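You operate a simulated robot arm through the tools that you are given. There is no shell and no other tool.

You run a simulated robot arm. Do the job below in one go: nothing can be reset, and whatever is moved stays where it is left.

## Task
Put both bolts from the grey tray into their tin and close it.
Fine: the tin stands on the issue table; the tray is on the goods trolley.

The check looks at the end state, three seconds after you hand in, the way a careful person would. Anything else that was tipped, shoved, dropped, spilled or broken makes it a failure.

## Robot
A 6-joint arm with a two-finger gripper, fixed in place. Base frame: the origin is at the foot of the arm, x ahead of it, y to its left, z up. Units: m, degrees, N and s.
Its first joint turns from -166.0 to 166.0 degrees. Payload 2.45 kg.
The TCP is the grasp point between the finger pads, 0.02 m short of the fingertips. In the tool frame z runs along the fingers and y along their closing line. Largest opening 0.14 m; the body of the gripper starts 0.168 m behind the TCP.
Orientation is that of the tool frame in the base frame, as a unit quaternion [x, y, z, w]. With the fingers straight down and closing along the base's y, the tool's x points along the base's -x, its y along +y and its z along -z.

## Interface
- The arm moves only by the tool nudge_tool. Its argument "steps" is a list of rows, each a list of 7 numbers: the gripper command, from -1 (shut) to 1 (fully open), values between in proportion, then the shift along the tool's x, y, z in m, then the turn, a rotation vector about the tool's x, y, z in degrees. In form: [[fingers, tx, ty, tz, wx, wy, wz], ...]. A call has 1 to 20 rows; each row is the pose to reach, as a shift and turn from the pose commanded when the call began, along the tool's axes at that moment. A row lasts 0.2 s, in which the tool goes at most 0.05 m and 8.6 degrees; a call with a longer step from one row to the next is refused whole, and so is a gripper value outside its range. Where a pose cannot be reached the arm comes as near as it can. A force on the tool above 40 N (or 10 N above the force at the start of the call, whichever is more), or a blocked arm, ends the call early, and 0.2 s more pass. Each finger travels about 0.045 m/s and halts on what it meets, pressing with about 33 N; the grip force reading is that of the motor and also rises with nothing between the fingers. The clock runs only during rows and for 0.2 s after the last one: add rows that repeat a pose to give the fingers time. The reply holds the time, the measured pose of the TCP, the force on the tool along the base axes, the opening and the grip force, in the units named above and with some noise, with the torque about the TCP (base axes, N m) and any sound that the robot's microphone picked up, and new pictures: "show" is both (left out), scene, wrist or none.
- Cameras (640 x 400 px; columns grow to the right, rows downward): "scene" is fixed at [0.3888, 0.4943, 1.6446]; the picture's right is [0.93, -0.37, 0.00], its down [-0.34, -0.86, -0.38] and it looks along [0.14, 0.36, -0.92] (base axes); focal length 291 px, centre (320, 200). "wrist" rides on the gripper at [0.078, 0.011, -0.209] in the tool frame; the picture's right is [-0.14, 0.99, 0.00], its down [-0.92, -0.13, -0.37] and it looks along [-0.37, -0.05, 0.93] (tool axes); focal length 280 px, centre (320, 200). There is no depth. A picture from a camera that has moved, and an enlarged one, comes with that camera's place and axes in the base frame and with its lens. The place of the scene camera against the robot may be out by one fixed shift of up to 0.018 m in any direction.
- zoom(camera, box): a new picture of the part [left, top, right, bottom] of that camera's present view, enlarged. No time passes.
- hand_in(): hands the job in; it is judged then, once.

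Places have to be worked out from the pictures, the camera data and where the tool is seen. Open the gripper and draw the arm clear of the work before you hand the job in, unless the task says otherwise.

The tools are called as a command line: name --pt "numbers of a row" for each row, then --argument value for the rest, lists and objects as JSON in quotes. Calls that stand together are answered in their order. nudge_tool: Moves the arm, as the interface text tells. Its arguments: {"type":"object","properties":{"steps":{"type":"array","items":{"type":"array","items":{"type":"number"}}},"show":{"type":"string","enum":["both","scene","wrist","none"]}},"required":["steps"]} The other tools are called the same way: zoom (camera, box) takes an enlarged picture of a part of a camera's view; hand_in () hands the job in.

At the start:

```text
time: 0.0
tcp_pos: [0.1942, 0.5311, 1.1994]
ee_rot: [0.0, 1.0, 0.0, 0.001]
contact_force: [0.5, -0.6, 0.6]
ft_torque: [-0.02, -0.01, 0.01]
opening: 0.14
grip_force: 0.1
```

scene: 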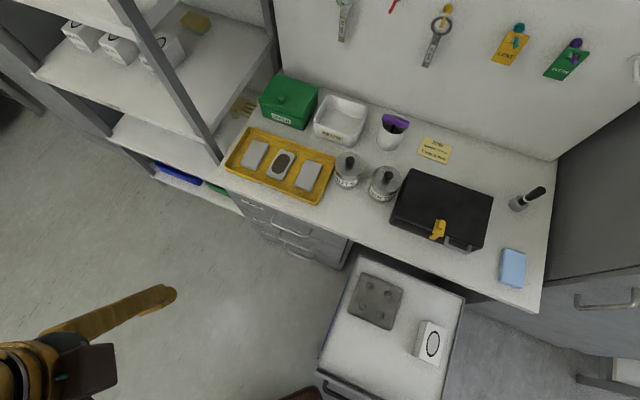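
wrist: 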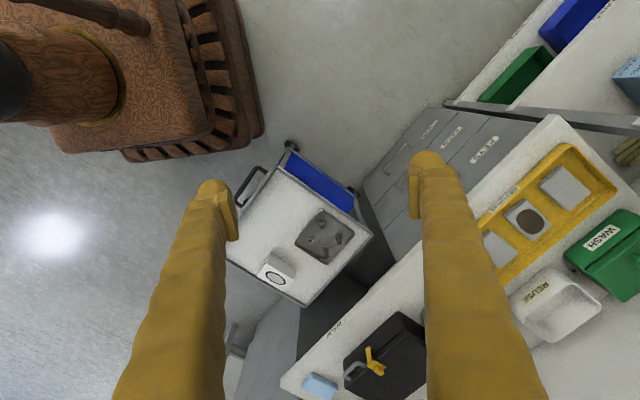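

I'll begin by looking closely at the tray on the trolley, the items on the table, and the notes.

zoom --camera "scene" --box '[320, 250, 480, 400]'

zoom --camera "scene" --box '[220, 60, 400, 210]'

zoom --camera "scene" --box '[380, 120, 560, 300]'

zoom --camera "wrist" --box '[220, 180, 400, 310]'

```text
2.67 times, centred on (400, 325) of scene
camera zoom: at [0.3888, 0.4943, 1.6446], right [0.93, -0.37, 0.0], down [-0.34, -0.86, -0.38], along [0.14, 0.36, -0.92], focal length 776 px, centre (107, -133)
```

zoom: 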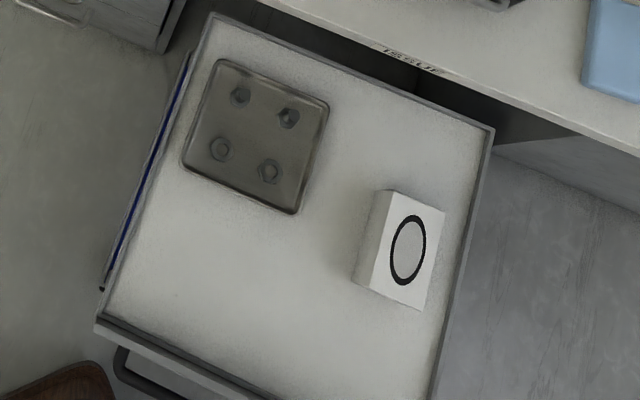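

```text
2.67 times, centred on (310, 135) of scene
camera zoom: at [0.3888, 0.4943, 1.6446], right [0.93, -0.37, 0.0], down [-0.34, -0.86, -0.38], along [0.14, 0.36, -0.92], focal length 776 px, centre (347, 373)
```

zoom: 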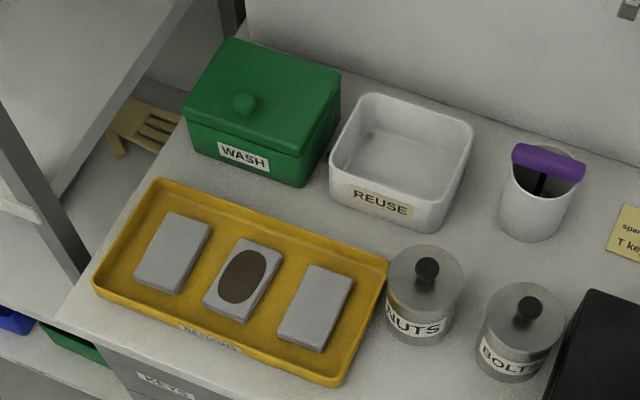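

```text
2.22 times, centred on (470, 210) of scene
camera zoom: at [0.3888, 0.4943, 1.6446], right [0.93, -0.37, 0.0], down [-0.34, -0.86, -0.38], along [0.14, 0.36, -0.92], focal length 647 px, centre (-13, 178)
```

zoom: 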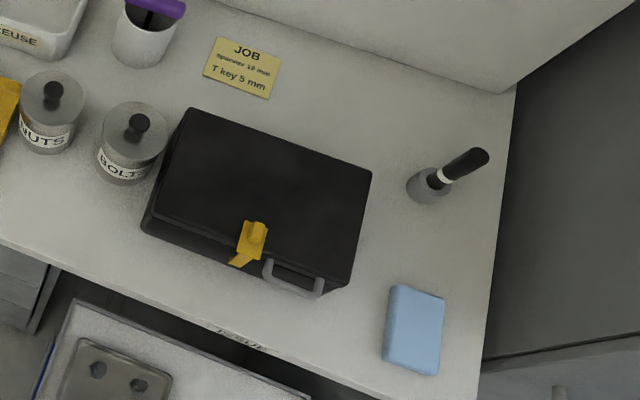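

```text
3.08 times, centred on (310, 245) of wrist
camera zoom: at [0.1158, 0.5425, 1.4093], right [0.14, 0.99, 0.0], down [0.92, -0.13, 0.37], along [0.37, -0.05, -0.93], focal length 863 px, centre (351, 62)
```

zoom: 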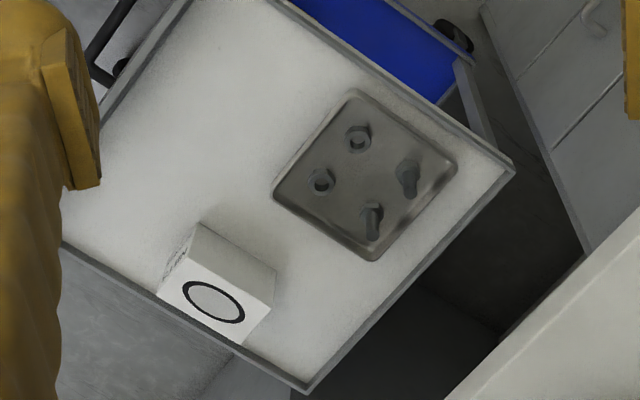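

The grey tray holds four parts on the trolley (two look like bolts, two like nuts), and the BOLTS tin stands on the table left of the black case, with a knobbed lid. I'll move up and outward with the tool yawed towards the table, to get a wrist view of both areas.

nudge_tool --pt "1 -0.038 0.004 0.006 0 0 -6" --pt "1 -0.076 0.008 0.012 0 0 -12" --pt "1 -0.115 0.012 0.018 0 0 -18" --pt "1 -0.153 0.016 0.025 0 0 -24" --pt "1 -0.191 0.02 0.031 0 0 -30" --pt "1 -0.23 0.024 0.037 0 0 -36" --pt "1 -0.268 0.027 0.044 0 0 -42" --pt "1 -0.306 0.03 0.05 0 0 -48" --pt "1 -0.306 0.03 0.05 0 0 -48"

```text
time: 2.0
tcp_pos: [0.4989, 0.5633, 1.1487]
ee_rot: [-0.407, 0.913, 0.0, 0.0]
contact_force: [0.2, -0.6, 0.4]
ft_torque: [0.01, 0.04, -0.03]
opening: 0.14
grip_force: 0.0
camera wrist: at [0.4395, 0.5121, 1.3584], right [-0.65, 0.76, 0.0], down [0.71, 0.6, 0.37], along [0.28, 0.24, -0.93], focal length 280 px, centre (320, 200)
```

scene: 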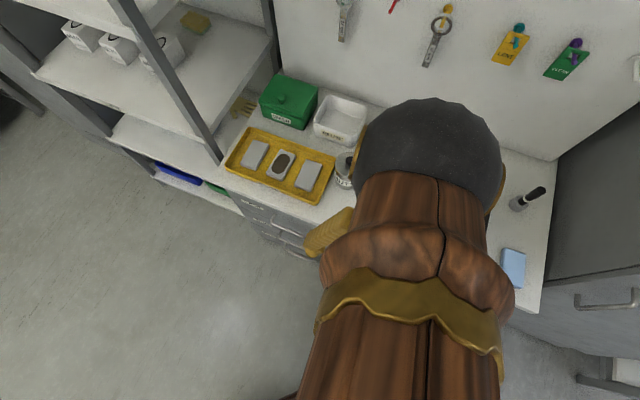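
wrist: 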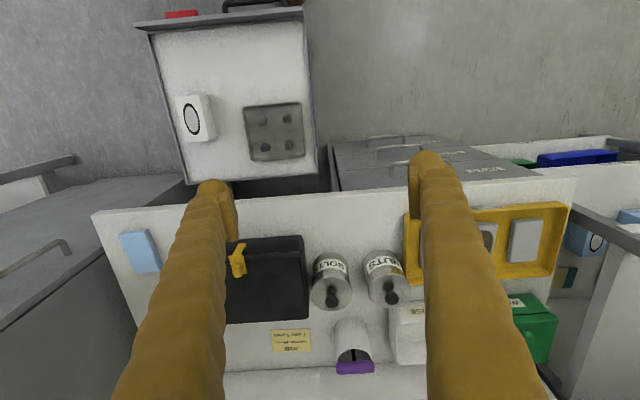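

From here I can see the tins, case and tray. I'll zoom in on each to triangulate them.

zoom --camera "wrist" --box '[280, 220, 440, 320]'

zoom --camera "wrist" --box '[160, 80, 320, 180]'

```text
4.00 times, centred on (360, 270) of wrist
camera zoom: at [0.4395, 0.5121, 1.3584], right [-0.65, 0.76, 0.0], down [0.71, 0.6, 0.37], along [0.28, 0.24, -0.93], focal length 1122 px, centre (160, -80)
```

zoom: 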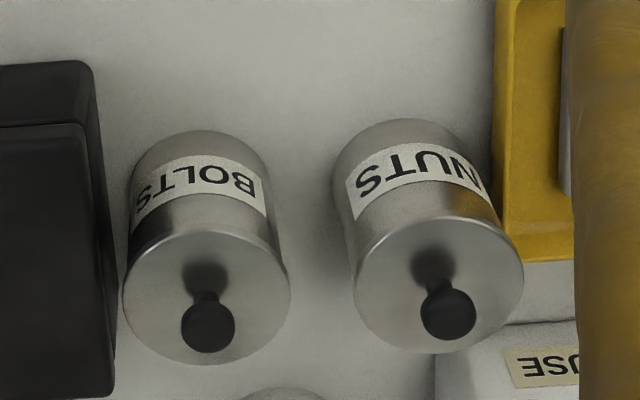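

```text
4.00 times, centred on (240, 130) of wrist
camera zoom: at [0.4395, 0.5121, 1.3584], right [-0.65, 0.76, 0.0], down [0.71, 0.6, 0.37], along [0.28, 0.24, -0.93], focal length 1122 px, centre (640, 480)
```

zoom: 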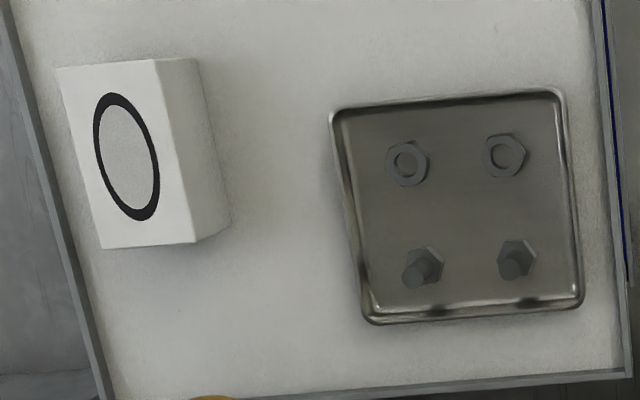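

Both bolts stand head-down with shanks up, on the table side of the tray. To pin down the tin's height and position I'll take a second wrist view from 0.13 m further out.

nudge_tool --pt "1 -0.045 0 0 0 0 0" --pt "1 -0.09 0 0 0 0 0" --pt "1 -0.13 0 0 0 0 0" --pt "1 -0.13 0 0 0 0 0" --show "wrist"

zoom --camera "wrist" --box '[280, 150, 440, 250]'

```text
time: 3.0
tcp_pos: [0.5863, 0.6593, 1.1489]
ee_rot: [-0.407, 0.913, 0.0, -0.001]
contact_force: [0.3, 0.9, 0.7]
ft_torque: [0.01, 0.01, -0.02]
opening: 0.14
grip_force: 0.0
camera wrist: at [0.5252, 0.6078, 1.3579], right [-0.64, 0.76, 0.0], down [0.71, 0.6, 0.37], along [0.28, 0.24, -0.93], focal length 280 px, centre (320, 200)
```

wrist: 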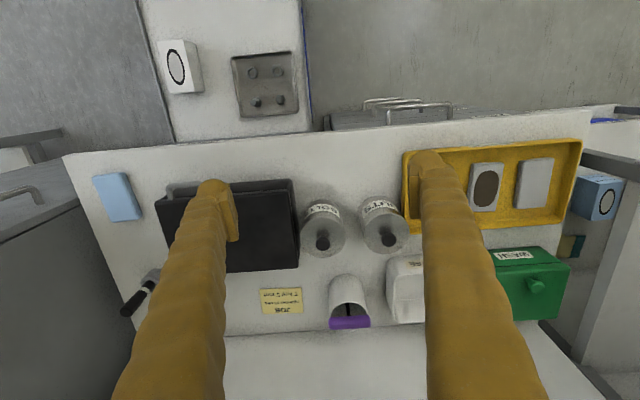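

```text
4.00 times, centred on (360, 200) of wrist
camera zoom: at [0.5252, 0.6078, 1.3579], right [-0.64, 0.76, 0.0], down [0.71, 0.6, 0.37], along [0.28, 0.24, -0.93], focal length 1122 px, centre (160, 200)
```

zoom: 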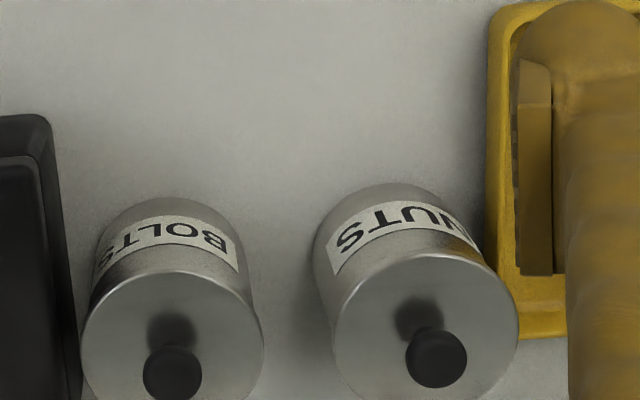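

The lid is partly cut off in that zoom; I'll take one framed on the BOLTS tin.

zoom --camera "wrist" --box '[280, 190, 376, 270]'

zoom --camera "wrist" --box '[220, 40, 316, 120]'

```text
5.00 times, centred on (328, 230) of wrist
camera zoom: at [0.5252, 0.6078, 1.3579], right [-0.64, 0.76, 0.0], down [0.71, 0.6, 0.37], along [0.28, 0.24, -0.93], focal length 1402 px, centre (280, 50)
```

zoom: 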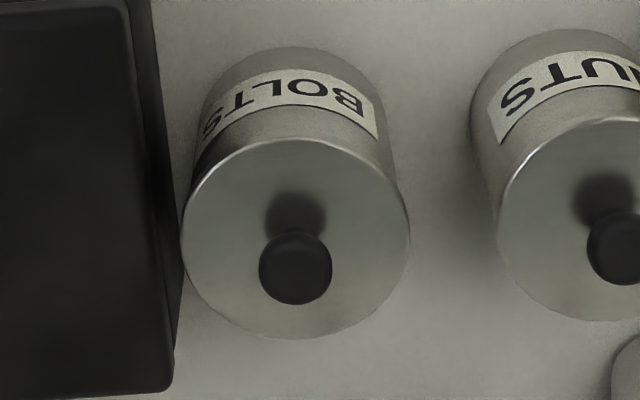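

```text
5.00 times, centred on (268, 80) of wrist
camera zoom: at [0.5252, 0.6078, 1.3579], right [-0.64, 0.76, 0.0], down [0.71, 0.6, 0.37], along [0.28, 0.24, -0.93], focal length 1402 px, centre (580, 800)
```

zoom: 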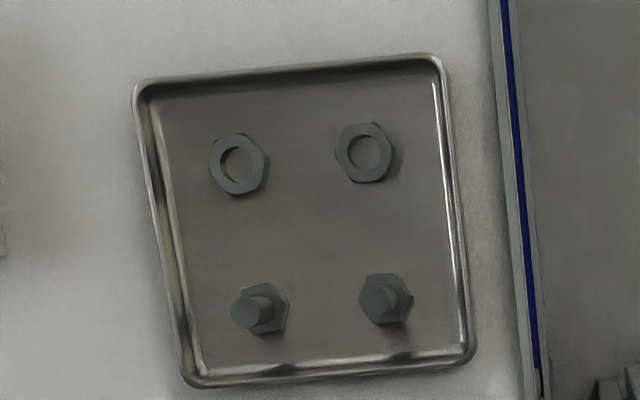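

The two wrist views put the tin's lid top at about z 0.89, its centre at about (0.726, 0.784) (radius about 1.07, a bit past the straight-down reach), and the table at about 0.81. I'll tilt the fingers outward 20°, part-close them, and hover nearer the lid knob.

nudge_tool --pt "0.6 -0.03 -0.004 0.02 0 -5 0" --pt "0.3 -0.06 -0.008 0.04 0 -10 0" --pt "0 -0.09 -0.012 0.06 0 -15 0" --pt "-0.2 -0.12 -0.016 0.08 0 -20 0" --pt "-0.357 -0.14 -0.02 0.1 0 -20 0" --pt "-0.357 -0.14 -0.02 0.1 0 -20 0" --pt "-0.357 -0.14 -0.02 0.1 0 -20 0"

```text
time: 4.6
tcp_pos: [0.6949, 0.7482, 1.0476]
ee_rot: [-0.401, 0.9, 0.072, 0.159]
contact_force: [-0.2, -0.6, 0.3]
ft_torque: [-0.01, -0.03, 0.02]
opening: 0.0453
grip_force: 0.1
camera wrist: at [0.5892, 0.6487, 1.2187], right [-0.65, 0.76, 0.05], down [0.59, 0.46, 0.66], along [0.48, 0.46, -0.75], focal length 280 px, centre (320, 200)
```

scene: 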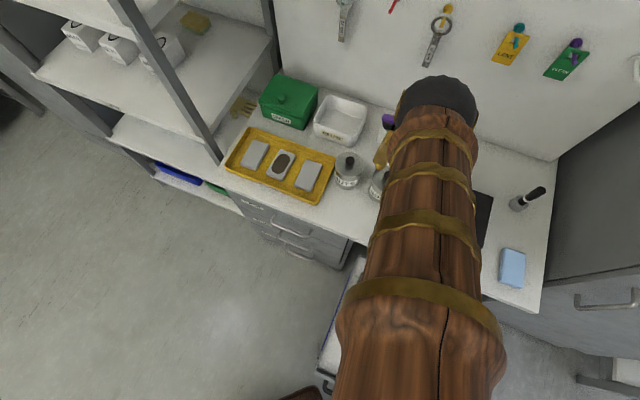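
wrist: 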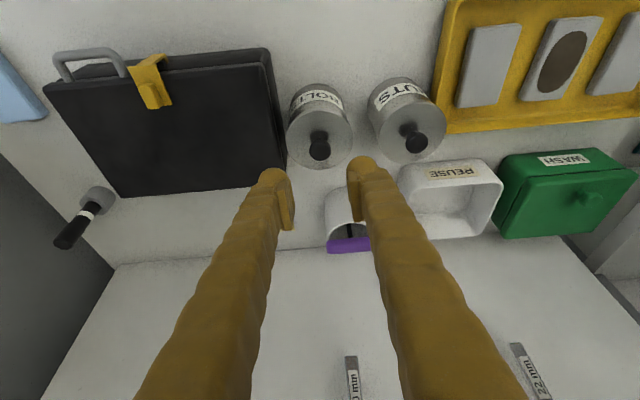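

The arm reached this pose without trouble. I'll zoom on the knob to refine its position from this new viewpoint.

zoom --camera "wrist" --box '[270, 70, 366, 130]'

zoom --camera "wrist" --box '[260, 70, 420, 190]'

```text
6.67 times, centred on (318, 100) of wrist
camera zoom: at [0.5892, 0.6487, 1.2187], right [-0.65, 0.76, 0.05], down [0.59, 0.46, 0.66], along [0.48, 0.46, -0.75], focal length 1869 px, centre (333, 867)
```

zoom: 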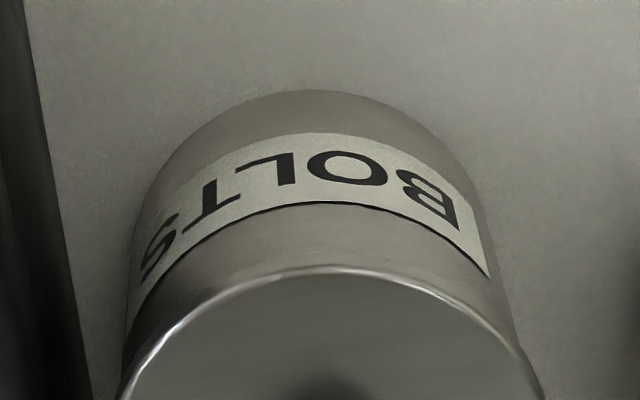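

```text
3.33 times, centred on (340, 130) of wrist
camera zoom: at [0.5892, 0.6487, 1.2187], right [-0.65, 0.76, 0.05], down [0.59, 0.46, 0.66], along [0.48, 0.46, -0.75], focal length 935 px, centre (253, 433)
```

zoom: 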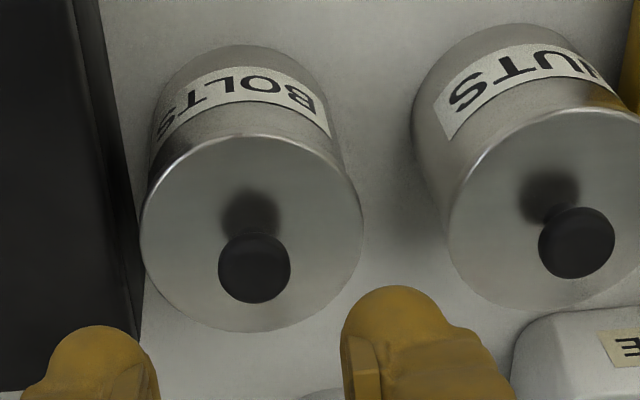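

Three views agree: the knob centre is at about (0.722, 0.781, 0.920), radius 0.013, and the lid top is at z 0.895. It lies almost straight along the tool axis, so I'll advance along it most of the way and check.

nudge_tool --pt "-0.357 0.001 0.001 0.03 0 0 0" --pt "-0.357 0.002 0.0015 0.06 0 0 0" --pt "-0.357 0.002 0.0015 0.085 0 0 0" --pt "-0.357 0.002 0.0015 0.085 0 0 0" --show "wrist"

zoom --camera "wrist" --box '[240, 110, 400, 210]'

```text
time: 5.6
tcp_pos: [0.7128, 0.7705, 0.9677]
ee_rot: [-0.401, 0.899, 0.071, 0.159]
contact_force: [0.7, 0.6, 1.0]
ft_torque: [0.0, 0.0, 0.01]
opening: 0.0454
grip_force: 0.1
camera wrist: at [0.6077, 0.6696, 1.1384], right [-0.65, 0.76, 0.05], down [0.59, 0.46, 0.66], along [0.48, 0.46, -0.75], focal length 280 px, centre (320, 200)
```

wrist: 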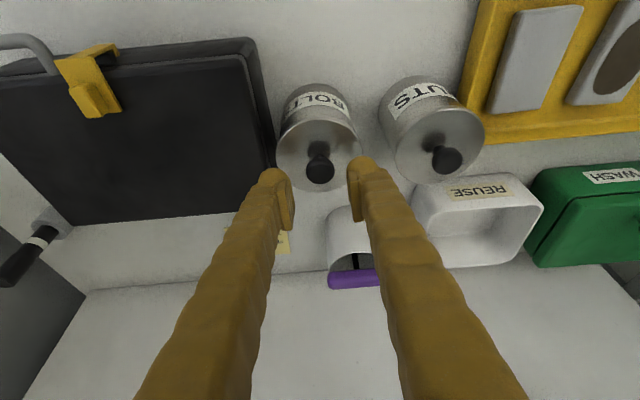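

```text
4.00 times, centred on (320, 160) of wrist
camera zoom: at [0.6077, 0.6696, 1.1384], right [-0.65, 0.76, 0.05], down [0.59, 0.46, 0.66], along [0.48, 0.46, -0.75], focal length 1122 px, centre (320, 360)
```

zoom: 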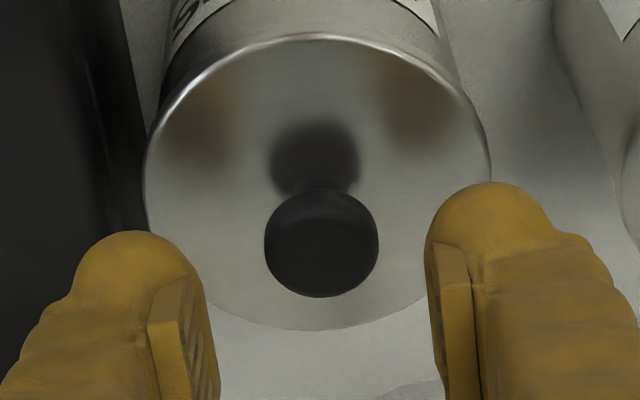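

The knob is centred laterally but sits about 5 mm nearer than the tool axis, and the left finger would pass close to the case edge. I'll narrow the opening to about 36 mm, correct the offset, and advance to TCP z about 0.93.

nudge_tool --pt "-0.48 0.003 0 0.0 0 0 0" --pt "-0.48 0.005 0 0.015 0 0 0" --pt "-0.48 0.0052 0 0.028 0 0 0" --pt "-0.48 0.0052 0 0.038 0 0 0" --pt "-0.48 0.0052 0 0.038 0 0 0" --show "wrist"

zoom --camera "wrist" --box '[240, 120, 400, 220]'

```text
time: 6.8
tcp_pos: [0.718, 0.7759, 0.9353]
ee_rot: [-0.4, 0.899, 0.071, 0.16]
contact_force: [0.2, -0.1, 2.4]
ft_torque: [0.0, 0.03, 0.01]
opening: 0.0365
grip_force: 0.0
stopped in row 5: the force on the tool passed its limit at 42 N (the readings are from after the stop); the commanded pose is now the measured one
camera wrist: at [0.6128, 0.6756, 1.105], right [-0.65, 0.76, 0.05], down [0.59, 0.46, 0.66], along [0.48, 0.46, -0.75], focal length 280 px, centre (320, 200)
```

wrist: 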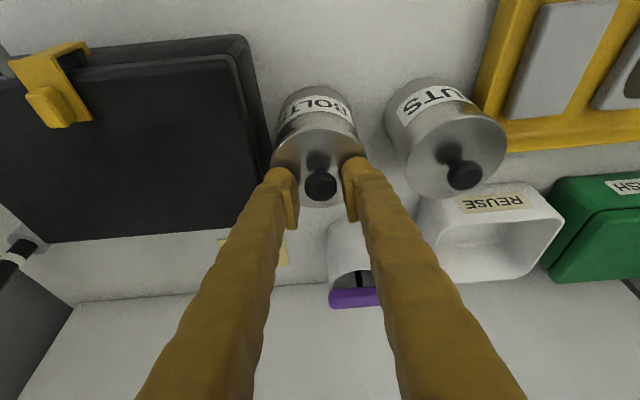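

```text
4.00 times, centred on (320, 170) of wrist
camera zoom: at [0.6128, 0.6756, 1.105], right [-0.65, 0.76, 0.05], down [0.59, 0.46, 0.66], along [0.48, 0.46, -0.75], focal length 1122 px, centre (320, 320)
```

zoom: 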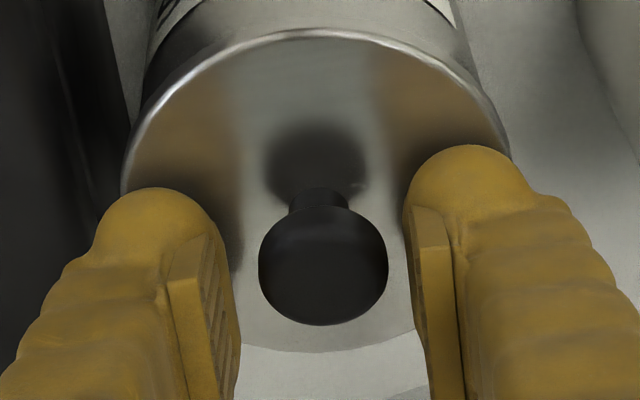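

The call stopped on light contact: the fingertips reached the lid surface, so the lid is a bit higher than estimated, and the knob sits between the pads. I'll back off about 4 mm upward, centre on the knob, and close on it.

nudge_tool --pt "-0.48 0.0033 0 -0.0055 0 0 0" --pt "-0.48 0.0033 0 -0.0055 0 0 0" --pt "-0.7 0.0033 0 -0.0055 0 0 0" --pt "-1 0.0033 0 -0.0055 0 0 0" --pt "-1 0.0033 0 -0.0055 0 0 0" --pt "-1 0.0033 0 -0.0055 0 0 0" --show "wrist"

zoom --camera "wrist" --box '[240, 120, 400, 220]'

```text
time: 8.2
tcp_pos: [0.7149, 0.7732, 0.9384]
ee_rot: [-0.401, 0.899, 0.071, 0.16]
contact_force: [-0.1, 0.6, -0.7]
ft_torque: [-0.01, 0.07, -0.01]
opening: 0.0208
grip_force: 32.9
camera wrist: at [0.6096, 0.6718, 1.1084], right [-0.65, 0.76, 0.05], down [0.59, 0.46, 0.66], along [0.48, 0.46, -0.75], focal length 280 px, centre (320, 200)
```

wrist: 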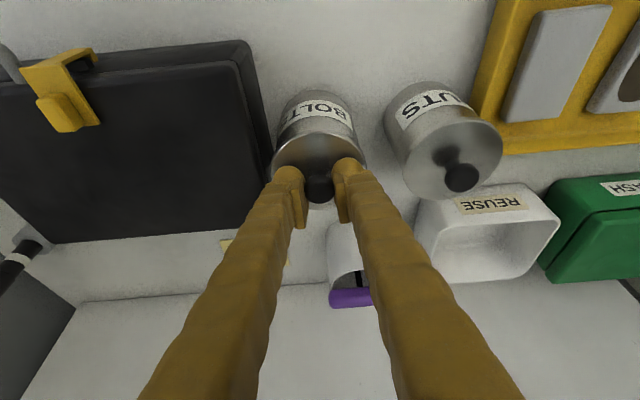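

```text
4.00 times, centred on (320, 170) of wrist
camera zoom: at [0.6096, 0.6718, 1.1084], right [-0.65, 0.76, 0.05], down [0.59, 0.46, 0.66], along [0.48, 0.46, -0.75], focal length 1122 px, centre (320, 320)
```

zoom: 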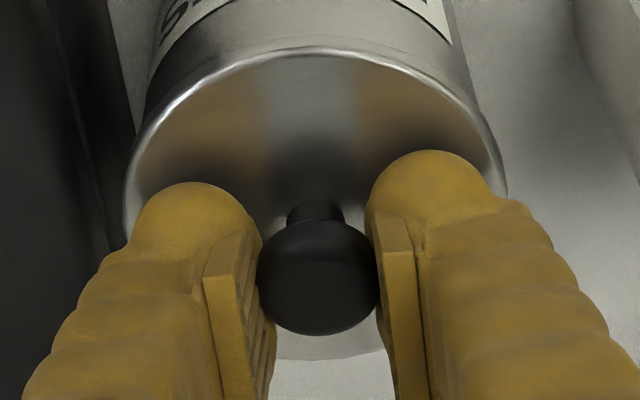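

The fingers hold the knob (opening 21 mm, 33 N). I'll lift straight up slowly by 3 cm and check whether the lid comes off freely.

nudge_tool --pt "-1 -0.0017 0 -0.0047 0 0 0" --pt "-1 -0.0034 0 -0.0094 0 0 0" --pt "-1 -0.0068 0 -0.0188 0 0 0" --pt "-1 -0.0103 0 -0.0282 0 0 0" --pt "-1 -0.0103 0 -0.0282 0 0 0" --show "both"

zoom --camera "wrist" --box '[240, 90, 400, 210]'

```text
time: 9.4
tcp_pos: [0.715, 0.7722, 0.9694]
ee_rot: [-0.401, 0.899, 0.072, 0.161]
contact_force: [0.7, 0.4, 0.4]
ft_torque: [-0.01, 0.03, 0.01]
opening: 0.0208
grip_force: 32.7
heard: snap
camera wrist: at [0.6097, 0.6717, 1.1391], right [-0.65, 0.76, 0.05], down [0.59, 0.46, 0.66], along [0.48, 0.46, -0.75], focal length 280 px, centre (320, 200)
```

scene: 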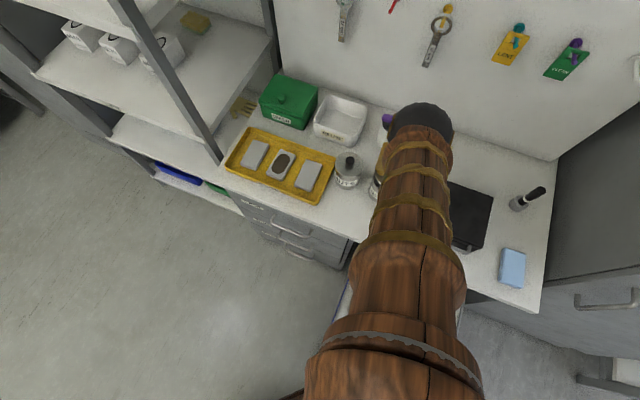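
wrist: 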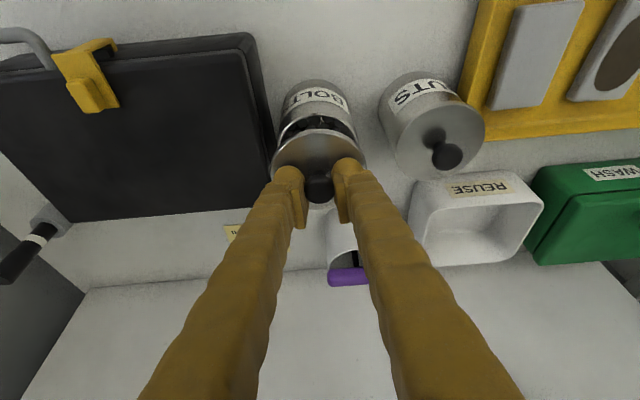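

```text
3.33 times, centred on (320, 150) of wrist
camera zoom: at [0.6097, 0.6717, 1.1391], right [-0.65, 0.76, 0.05], down [0.59, 0.46, 0.66], along [0.48, 0.46, -0.75], focal length 935 px, centre (320, 367)
```

zoom: 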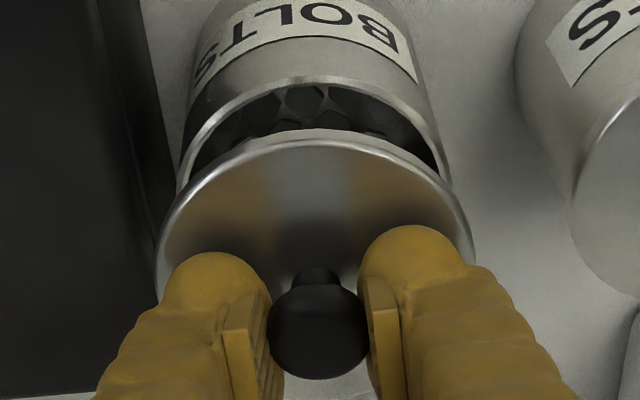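

The lid came off with a snap (a press-fit lid), and there are hex parts inside the tin. I'll raise the lid and carry it to the free table strip in front of the two tins.

nudge_tool --pt "-1 -0.0085 0 -0.0235 0 0 0" --pt "-1 -0.0171 0 -0.047 0 0 0" --pt "-1 0.0148 0.0167 -0.0586 0 0 0" --pt "-1 0.0467 0.0333 -0.0703 0 0 0" --pt "-1 0.0787 0.05 -0.0819 0 0 0" --pt "-1 0.0787 0.05 -0.0819 0 0 0" --show "both"

zoom --camera "wrist" --box '[200, 150, 360, 290]'

```text
time: 10.8
tcp_pos: [0.6081, 0.7306, 1.0177]
ee_rot: [-0.401, 0.899, 0.071, 0.16]
contact_force: [0.0, 0.4, -0.6]
ft_torque: [0.03, 0.0, -0.02]
opening: 0.021
grip_force: 32.9
camera wrist: at [0.5033, 0.6289, 1.1885], right [-0.65, 0.76, 0.05], down [0.59, 0.46, 0.66], along [0.48, 0.46, -0.75], focal length 280 px, centre (320, 200)
```

scene: 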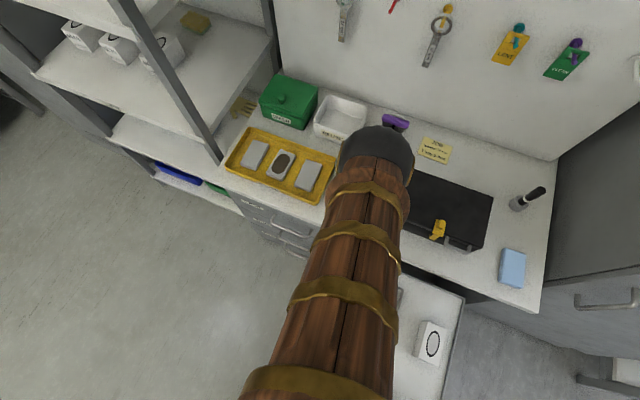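
wrist: 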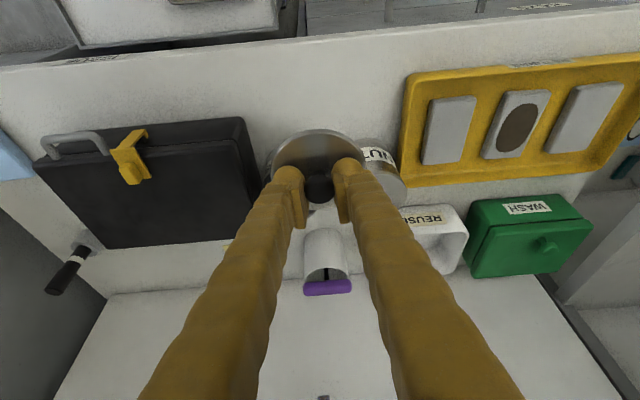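

```text
2.86 times, centred on (280, 220) of wrist
camera zoom: at [0.5033, 0.6289, 1.1885], right [-0.65, 0.76, 0.05], down [0.59, 0.46, 0.66], along [0.48, 0.46, -0.75], focal length 801 px, centre (434, 143)
```

zoom: 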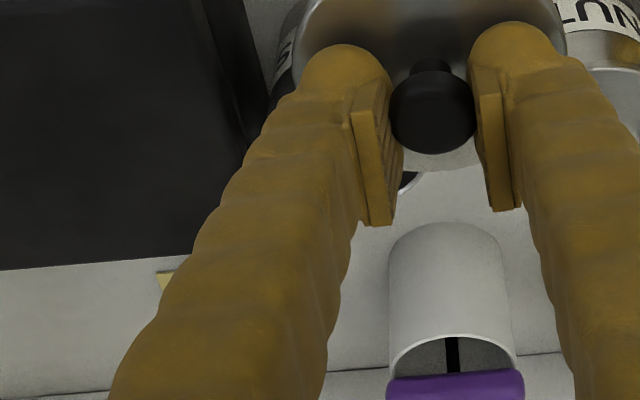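

The spot below (F≈0.95, L≈0.037) is clear table, about 3 cm from the front edge and away from both tins. I'll descend fast to z 0.90, then in 4 mm steps until contact.

nudge_tool --pt "-1 0.011 0 0.0385 0 0 0" --pt "-1 0.0223 0 0.077 0 0 0" --pt "-1 0.0335 0 0.1155 0 0 0" --pt "-1 0.0349 0 0.1193 0 0 0" --pt "-1 0.0362 0 0.123 0 0 0" --pt "-1 0.0376 0 0.1268 0 0 0" --pt "-1 0.039 0 0.1305 0 0 0" --pt "-1 0.0403 0 0.1343 0 0 0" --pt "-1 0.0417 0 0.1381 0 0 0" --pt "-1 0.0431 0 0.1418 0 0 0" --pt "-1 0.0445 0 0.1456 0 0 0" --pt "-1 0.0458 0 0.1493 0 0 0" --pt "-1 0.0472 0 0.1531 0 0 0" --pt "-1 0.0486 0 0.1569 0 0 0" --pt "-1 0.0499 0 0.1606 0 0 0" --show "wrist"

zoom --camera "wrist" --box '[220, 80, 420, 220]'

```text
time: 14.0
tcp_pos: [0.6161, 0.7381, 0.8566]
ee_rot: [-0.4, 0.899, 0.073, 0.163]
contact_force: [0.5, -0.7, 4.1]
ft_torque: [0.14, -0.05, -0.01]
opening: 0.0213
grip_force: 33.0
stopped in row 15: the force on the tool passed its limit at 41 N (the readings are from after the stop); the commanded pose is now the measured one
camera wrist: at [0.5099, 0.6363, 1.026], right [-0.65, 0.76, 0.05], down [0.59, 0.46, 0.67], along [0.48, 0.46, -0.74], focal length 280 px, centre (320, 200)
```

wrist: 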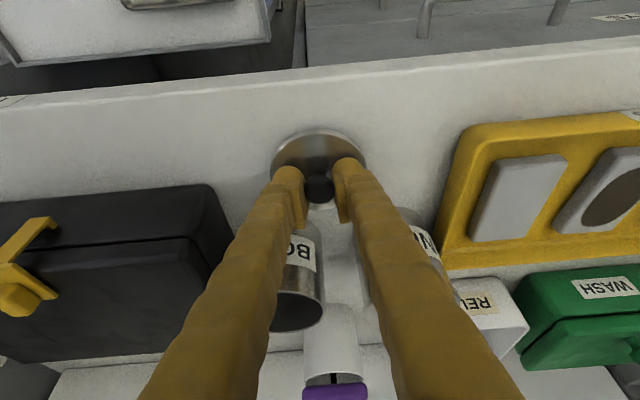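

```text
2.86 times, centred on (320, 150) of wrist
camera zoom: at [0.5099, 0.6363, 1.026], right [-0.65, 0.76, 0.05], down [0.59, 0.46, 0.67], along [0.48, 0.46, -0.74], focal length 801 px, centre (320, 343)
```

zoom: 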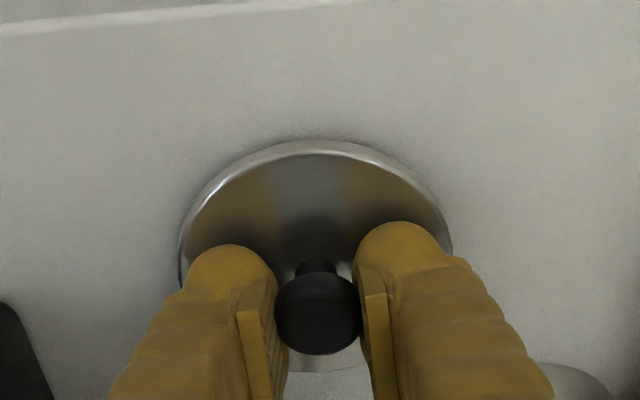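

The lid is resting on the table (contact at TCP z 0.857). I'll open the fingers to 45 mm and withdraw along the tool axis.

nudge_tool --pt "-0.7 0 0 0 0 0 0" --pt "-0.357 0 0 0 0 0 0" --pt "-0.357 0 0 0 0 0 0" --pt "-0.357 -0.003 0 -0.02 0 0 0" --pt "-0.357 -0.01 0 -0.06 0 0 0" --pt "-0.357 -0.02 0 -0.1 0 0 0" --pt "-0.357 -0.04 0 -0.14 0 0 0" --pt "-0.357 -0.04 0 -0.14 0 0 0" --show "both"

zoom --camera "wrist" --box '[220, 90, 420, 230]'

```text
time: 15.8
tcp_pos: [0.6095, 0.7277, 1.0024]
ee_rot: [-0.4, 0.899, 0.072, 0.162]
contact_force: [0.1, 0.0, -1.2]
ft_torque: [0.01, -0.01, -0.03]
opening: 0.0451
grip_force: 0.0
camera wrist: at [0.5028, 0.6274, 1.1717], right [-0.65, 0.76, 0.05], down [0.59, 0.46, 0.67], along [0.48, 0.46, -0.74], focal length 280 px, centre (320, 200)
```

scene: 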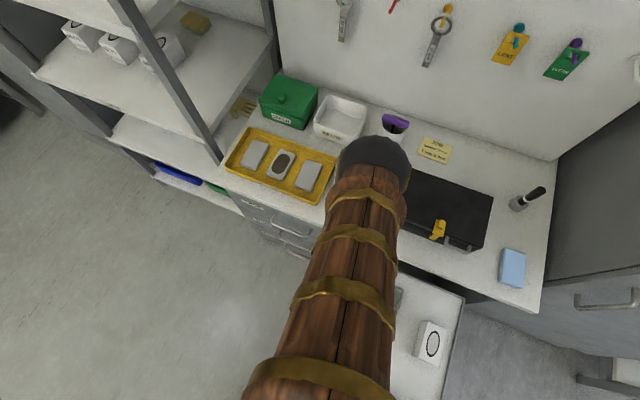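
wrist: 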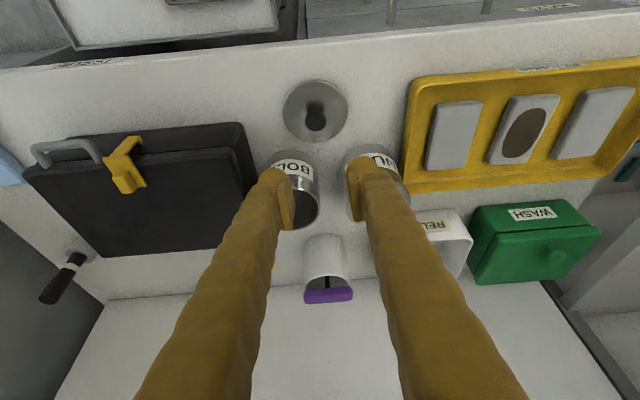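

```text
2.86 times, centred on (320, 160) of wrist
camera zoom: at [0.5028, 0.6274, 1.1717], right [-0.65, 0.76, 0.05], down [0.59, 0.46, 0.67], along [0.48, 0.46, -0.74], focal length 801 px, centre (320, 314)
```

zoom: 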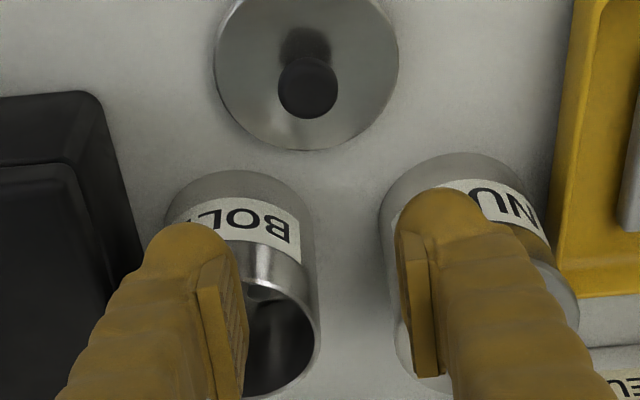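

The lid sits flat on the table, knob up. I'll rise and untilt so the camera looks down into the open tin.

nudge_tool --pt "-0.357 -0.0055 -0.01 -0.03 0 5 0" --pt "-0.357 -0.011 -0.022 -0.06 0 10 0" --pt "-0.357 -0.0166 -0.034 -0.09 0 15 0" --pt "-0.357 -0.0222 -0.045 -0.1196 0 20.4 0" --pt "-0.357 -0.0222 -0.045 -0.1196 0 20.4 0" --show "wrist"

zoom --camera "wrist" --box '[260, 160, 400, 260]'

```text
time: 17.0
tcp_pos: [0.6304, 0.6834, 1.1211]
ee_rot: [-0.407, 0.913, 0.0, 0.0]
contact_force: [0.9, 0.2, 0.2]
ft_torque: [0.02, -0.02, -0.02]
opening: 0.0452
grip_force: 0.0
camera wrist: at [0.5691, 0.6339, 1.3303], right [-0.64, 0.77, 0.0], down [0.71, 0.6, 0.37], along [0.28, 0.24, -0.93], focal length 280 px, centre (320, 200)
```

wrist: 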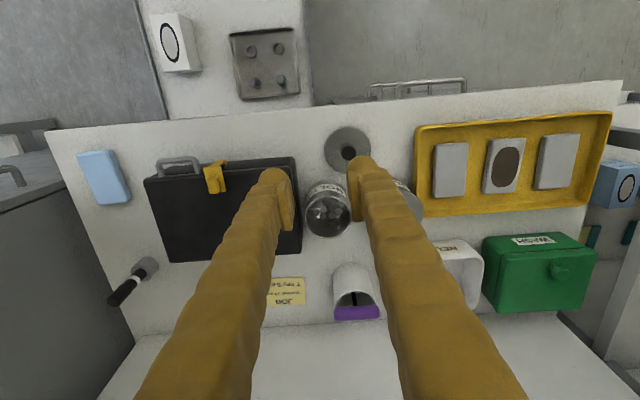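

```text
4.00 times, centred on (330, 210) of wrist
camera zoom: at [0.5691, 0.6339, 1.3303], right [-0.64, 0.77, 0.0], down [0.71, 0.6, 0.37], along [0.28, 0.24, -0.93], focal length 1122 px, centre (280, 160)
```

zoom: 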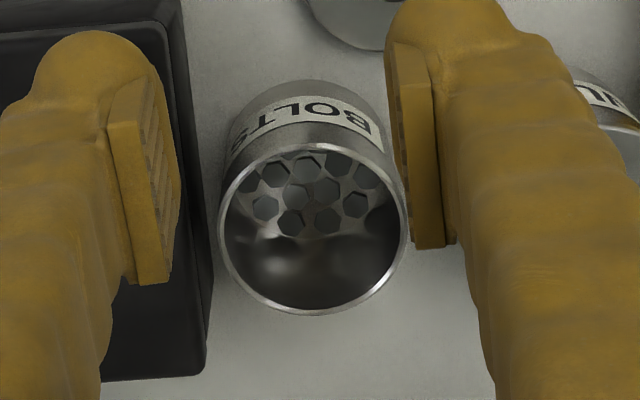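

The BOLTS tin is nearly empty, with a layer of small hex parts at the bottom and about 7 cm of free depth, so it is the right tin with room to spare. I'll move inward and down over the tray on the trolley.

nudge_tool --pt "-0.357 0.032 -0.0208 0.014 0 0 0" --pt "-0.357 0.064 -0.0416 0.028 0 0 0" --pt "-0.357 0.096 -0.0624 0.042 0 0 0" --pt "-0.357 0.128 -0.0832 0.056 0 0 0" --pt "-0.357 0.16 -0.104 0.07 0 0 0" --pt "-0.357 0.16 -0.104 0.11 0 0 0" --pt "-0.357 0.16 -0.104 0.15 0 0 0" --pt "-0.357 0.16 -0.104 0.19 0 0 0" --pt "-0.357 0.16 -0.104 0.23 0 0 0" --pt "-0.357 0.16 -0.104 0.27 0 0 0" --pt "-0.357 0.16 -0.104 0.27 0 0 0" --show "both"

zoom --camera "wrist" --box '[240, 60, 420, 200]'

```text
time: 19.4
tcp_pos: [0.5991, 0.4937, 0.8503]
ee_rot: [-0.407, 0.914, 0.0, 0.0]
contact_force: [0.2, -0.4, 0.0]
ft_torque: [-0.01, -0.02, 0.03]
opening: 0.0453
grip_force: 0.0
camera wrist: at [0.5385, 0.4427, 1.0606], right [-0.64, 0.76, 0.0], down [0.71, 0.6, 0.37], along [0.28, 0.24, -0.93], focal length 280 px, centre (320, 200)
```

scene: 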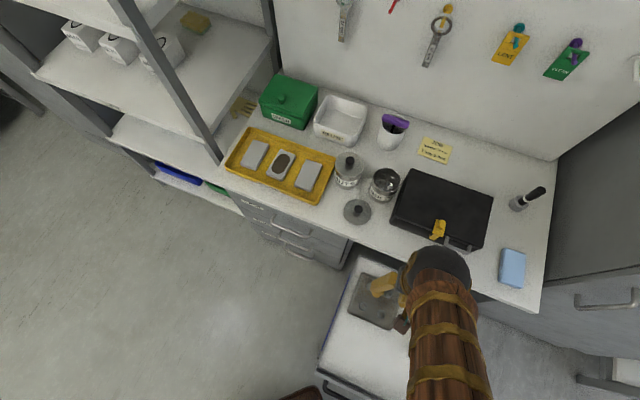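
wrist: 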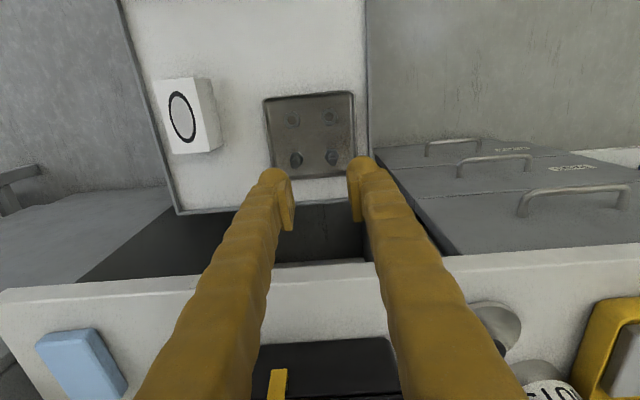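

```text
2.86 times, centred on (330, 130) of wrist
camera zoom: at [0.5385, 0.4427, 1.0606], right [-0.64, 0.76, 0.0], down [0.71, 0.6, 0.37], along [0.28, 0.24, -0.93], focal length 801 px, centre (291, 400)
```

zoom: 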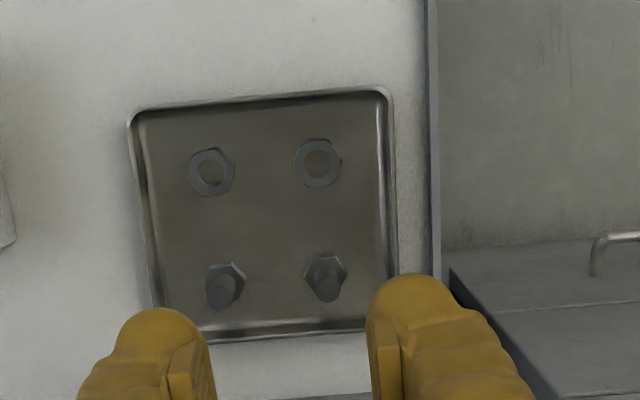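

The bolts read roughly F≈0.82 at table-side, with head height nearer z 0.51 than my first estimate. I'll descend to z 0.68 above bolt A (image right) for a better fix.

nudge_tool --pt "-0.357 -0.008 0.0045 0.042 0 0 0" --pt "-0.357 -0.016 0.009 0.085 0 0 0" --pt "-0.357 -0.024 0.0135 0.128 0 0 0" --pt "-0.357 -0.032 0.0175 0.17 0 0 0" --pt "-0.357 -0.032 0.0175 0.17 0 0 0" --show "wrist"

zoom --camera "wrist" --box '[220, 60, 420, 200]'

```text
time: 20.6
tcp_pos: [0.6066, 0.5296, 0.6818]
ee_rot: [-0.407, 0.914, 0.0, 0.001]
contact_force: [-0.3, 0.2, -0.4]
ft_torque: [0.0, 0.01, 0.0]
opening: 0.0449
grip_force: 0.0
camera wrist: at [0.5469, 0.4796, 0.8916], right [-0.64, 0.76, 0.0], down [0.71, 0.6, 0.37], along [0.28, 0.24, -0.93], focal length 280 px, centre (320, 200)
```

wrist: 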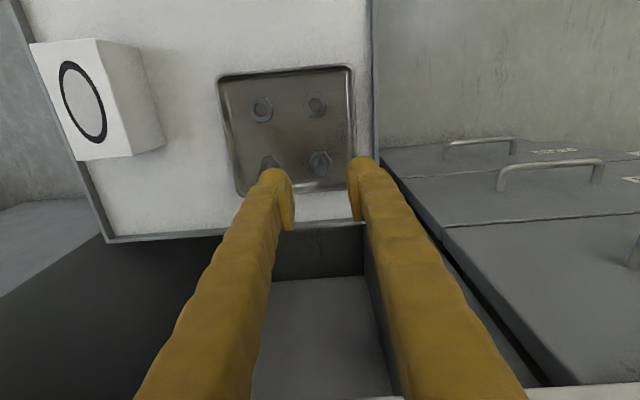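

```text
2.86 times, centred on (320, 130) of wrist
camera zoom: at [0.5469, 0.4796, 0.8916], right [-0.64, 0.76, 0.0], down [0.71, 0.6, 0.37], along [0.28, 0.24, -0.93], focal length 801 px, centre (320, 400)
```

zoom: 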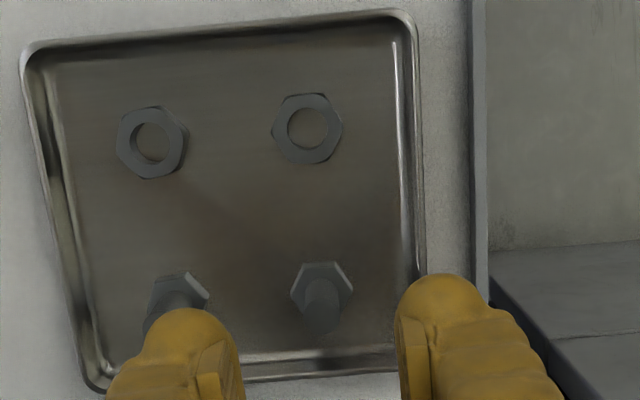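

I'll zoom tightly on bolt A to get its base and shank tip.

zoom --camera "wrist" --box '[290, 130, 354, 190]'

```text
6.67 times, centred on (322, 160) of wrist
camera zoom: at [0.5469, 0.4796, 0.8916], right [-0.64, 0.76, 0.0], down [0.71, 0.6, 0.37], along [0.28, 0.24, -0.93], focal length 1869 px, centre (307, 467)
```

zoom: 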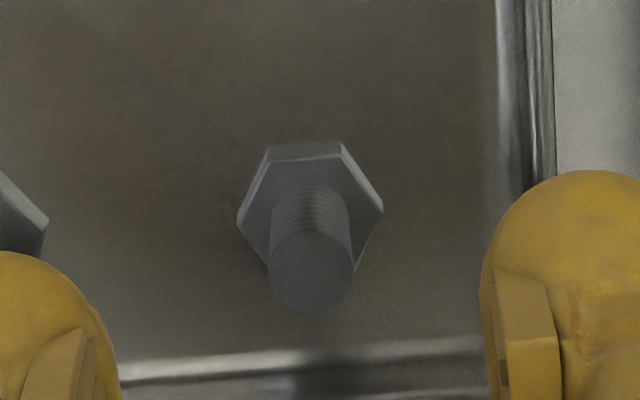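

Bolt A is an M16-sized bolt at about F 0.822, L −0.099 (shank tip z≈0.544, head top z≈0.499). A straight-down wrist would come too close to the table edge, so I'll use the same 20° outward tilt, which keeps the bolt vertical, and hover above it.

nudge_tool --pt "-0.543 -0.006 -0.0006 0.02 0 -5 0" --pt "-0.543 -0.012 -0.0013 0.04 0 -10 0" --pt "-0.543 -0.018 -0.002 0.062 0 -15 0" --pt "-0.543 -0.0225 -0.0026 0.082 0 -20 0" --pt "-0.543 -0.0225 -0.0026 0.082 0 -20 0" --show "both"

zoom --camera "wrist" --box '[240, 100, 400, 220]'

```text
time: 21.8
tcp_pos: [0.6143, 0.5515, 0.6109]
ee_rot: [-0.415, 0.897, 0.075, 0.13]
contact_force: [-0.3, 0.1, 0.0]
ft_torque: [-0.06, 0.0, -0.04]
opening: 0.032
grip_force: 0.0
out of reach, approached as far as the arm can: row 4, 5
camera wrist: at [0.5209, 0.4507, 0.7884], right [-0.67, 0.74, 0.07], down [0.61, 0.5, 0.62], along [0.43, 0.46, -0.78], focal length 280 px, centre (320, 200)
```

scene: 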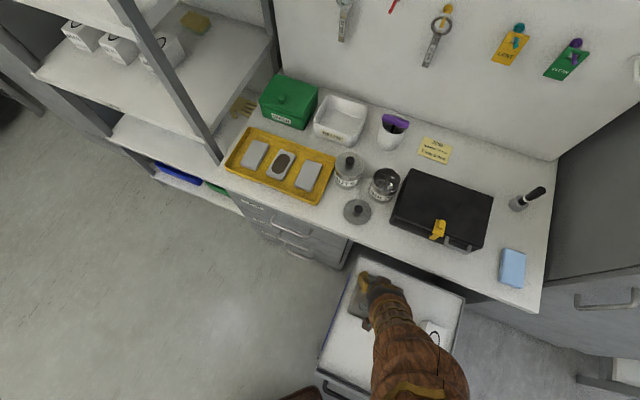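
wrist: 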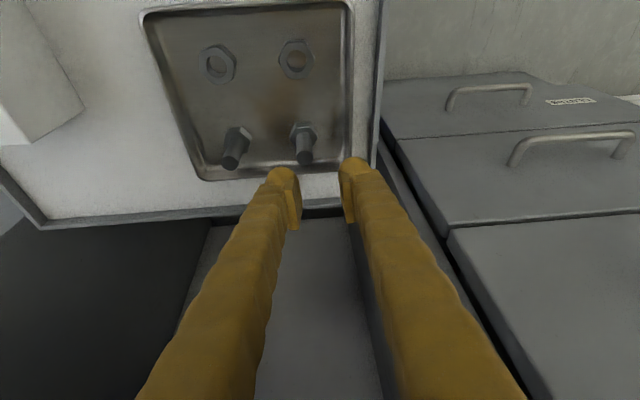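

```text
3.33 times, centred on (320, 160) of wrist
camera zoom: at [0.5209, 0.4507, 0.7884], right [-0.67, 0.74, 0.07], down [0.61, 0.5, 0.62], along [0.43, 0.46, -0.78], focal length 935 px, centre (320, 333)
```

zoom: 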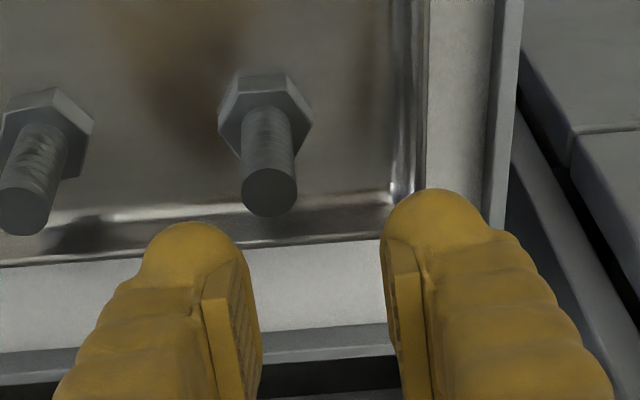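

The arm cannot hold that much tilt this low (it stopped at about 17° with some yaw error). I'll rise 3 cm and reduce the tilt to about 8°, which should still keep the wrist clear of the table edge.

nudge_tool --pt "-0.543 -0.005 0 -0.014 0 4 0" --pt "-0.543 -0.0103 0 -0.028 0 8 0" --pt "-0.543 -0.0103 0 -0.028 0 12 0" --pt "-0.543 -0.0103 0 -0.028 0 12 0" --show "wrist"

```text
time: 22.8
tcp_pos: [0.6165, 0.5522, 0.6395]
ee_rot: [-0.41, 0.911, 0.034, 0.035]
contact_force: [-1.0, 0.0, -0.1]
ft_torque: [0.02, -0.03, -0.01]
opening: 0.0319
grip_force: 0.1
out of reach, approached as far as the arm can: row 1, 2
camera wrist: at [0.5488, 0.4814, 0.842], right [-0.65, 0.76, 0.05], down [0.69, 0.57, 0.45], along [0.31, 0.32, -0.89], focal length 280 px, centre (320, 200)
```

wrist: 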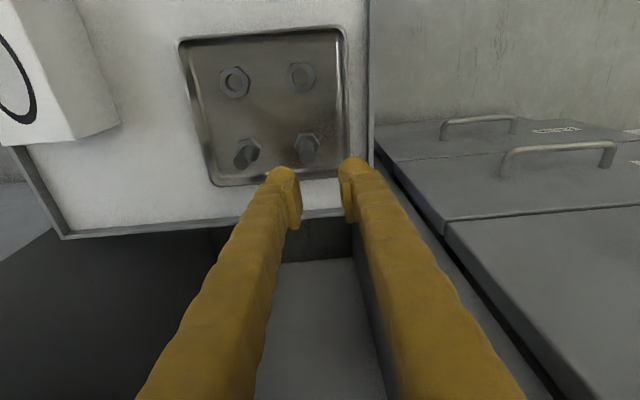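

The tool is back in reach with a 5–6° tilt. I'll correct the orientation to exactly 8° outward at yaw 48° and shift 1 cm sideways over bolt A.

nudge_tool --pt "-0.543 0.002 -0.006 0.012 1 -1.4 0.2" --pt "-0.543 0.004 -0.0112 0.024 1.96 -2.75 0.32" --pt "-0.543 0.004 -0.0112 0.03 1.96 -2.75 0.32" --pt "-0.543 0.004 -0.0112 0.03 1.96 -2.75 0.32" --show "wrist"

zoom --camera "wrist" --box '[240, 100, 400, 220]'

```text
time: 23.8
tcp_pos: [0.6237, 0.5447, 0.6096]
ee_rot: [-0.407, 0.911, 0.029, 0.064]
contact_force: [0.0, 0.2, 0.6]
ft_torque: [0.0, 0.01, -0.02]
opening: 0.0319
grip_force: 0.1
camera wrist: at [0.5431, 0.4718, 0.8062], right [-0.65, 0.76, 0.02], down [0.67, 0.55, 0.49], along [0.37, 0.33, -0.87], focal length 280 px, centre (320, 200)
```

wrist: 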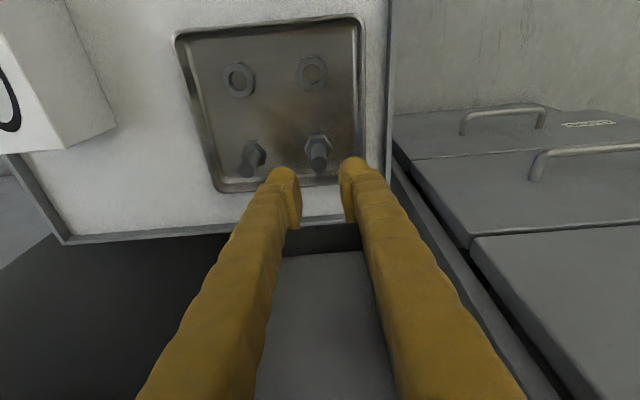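

```text
3.33 times, centred on (320, 160) of wrist
camera zoom: at [0.5431, 0.4718, 0.8062], right [-0.65, 0.76, 0.02], down [0.67, 0.55, 0.49], along [0.37, 0.33, -0.87], focal length 935 px, centre (320, 333)
```

zoom: 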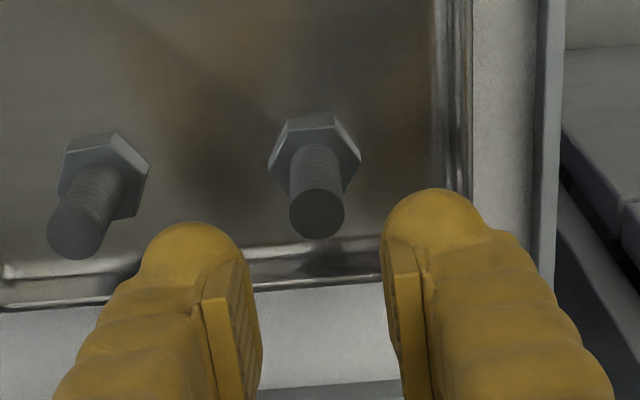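

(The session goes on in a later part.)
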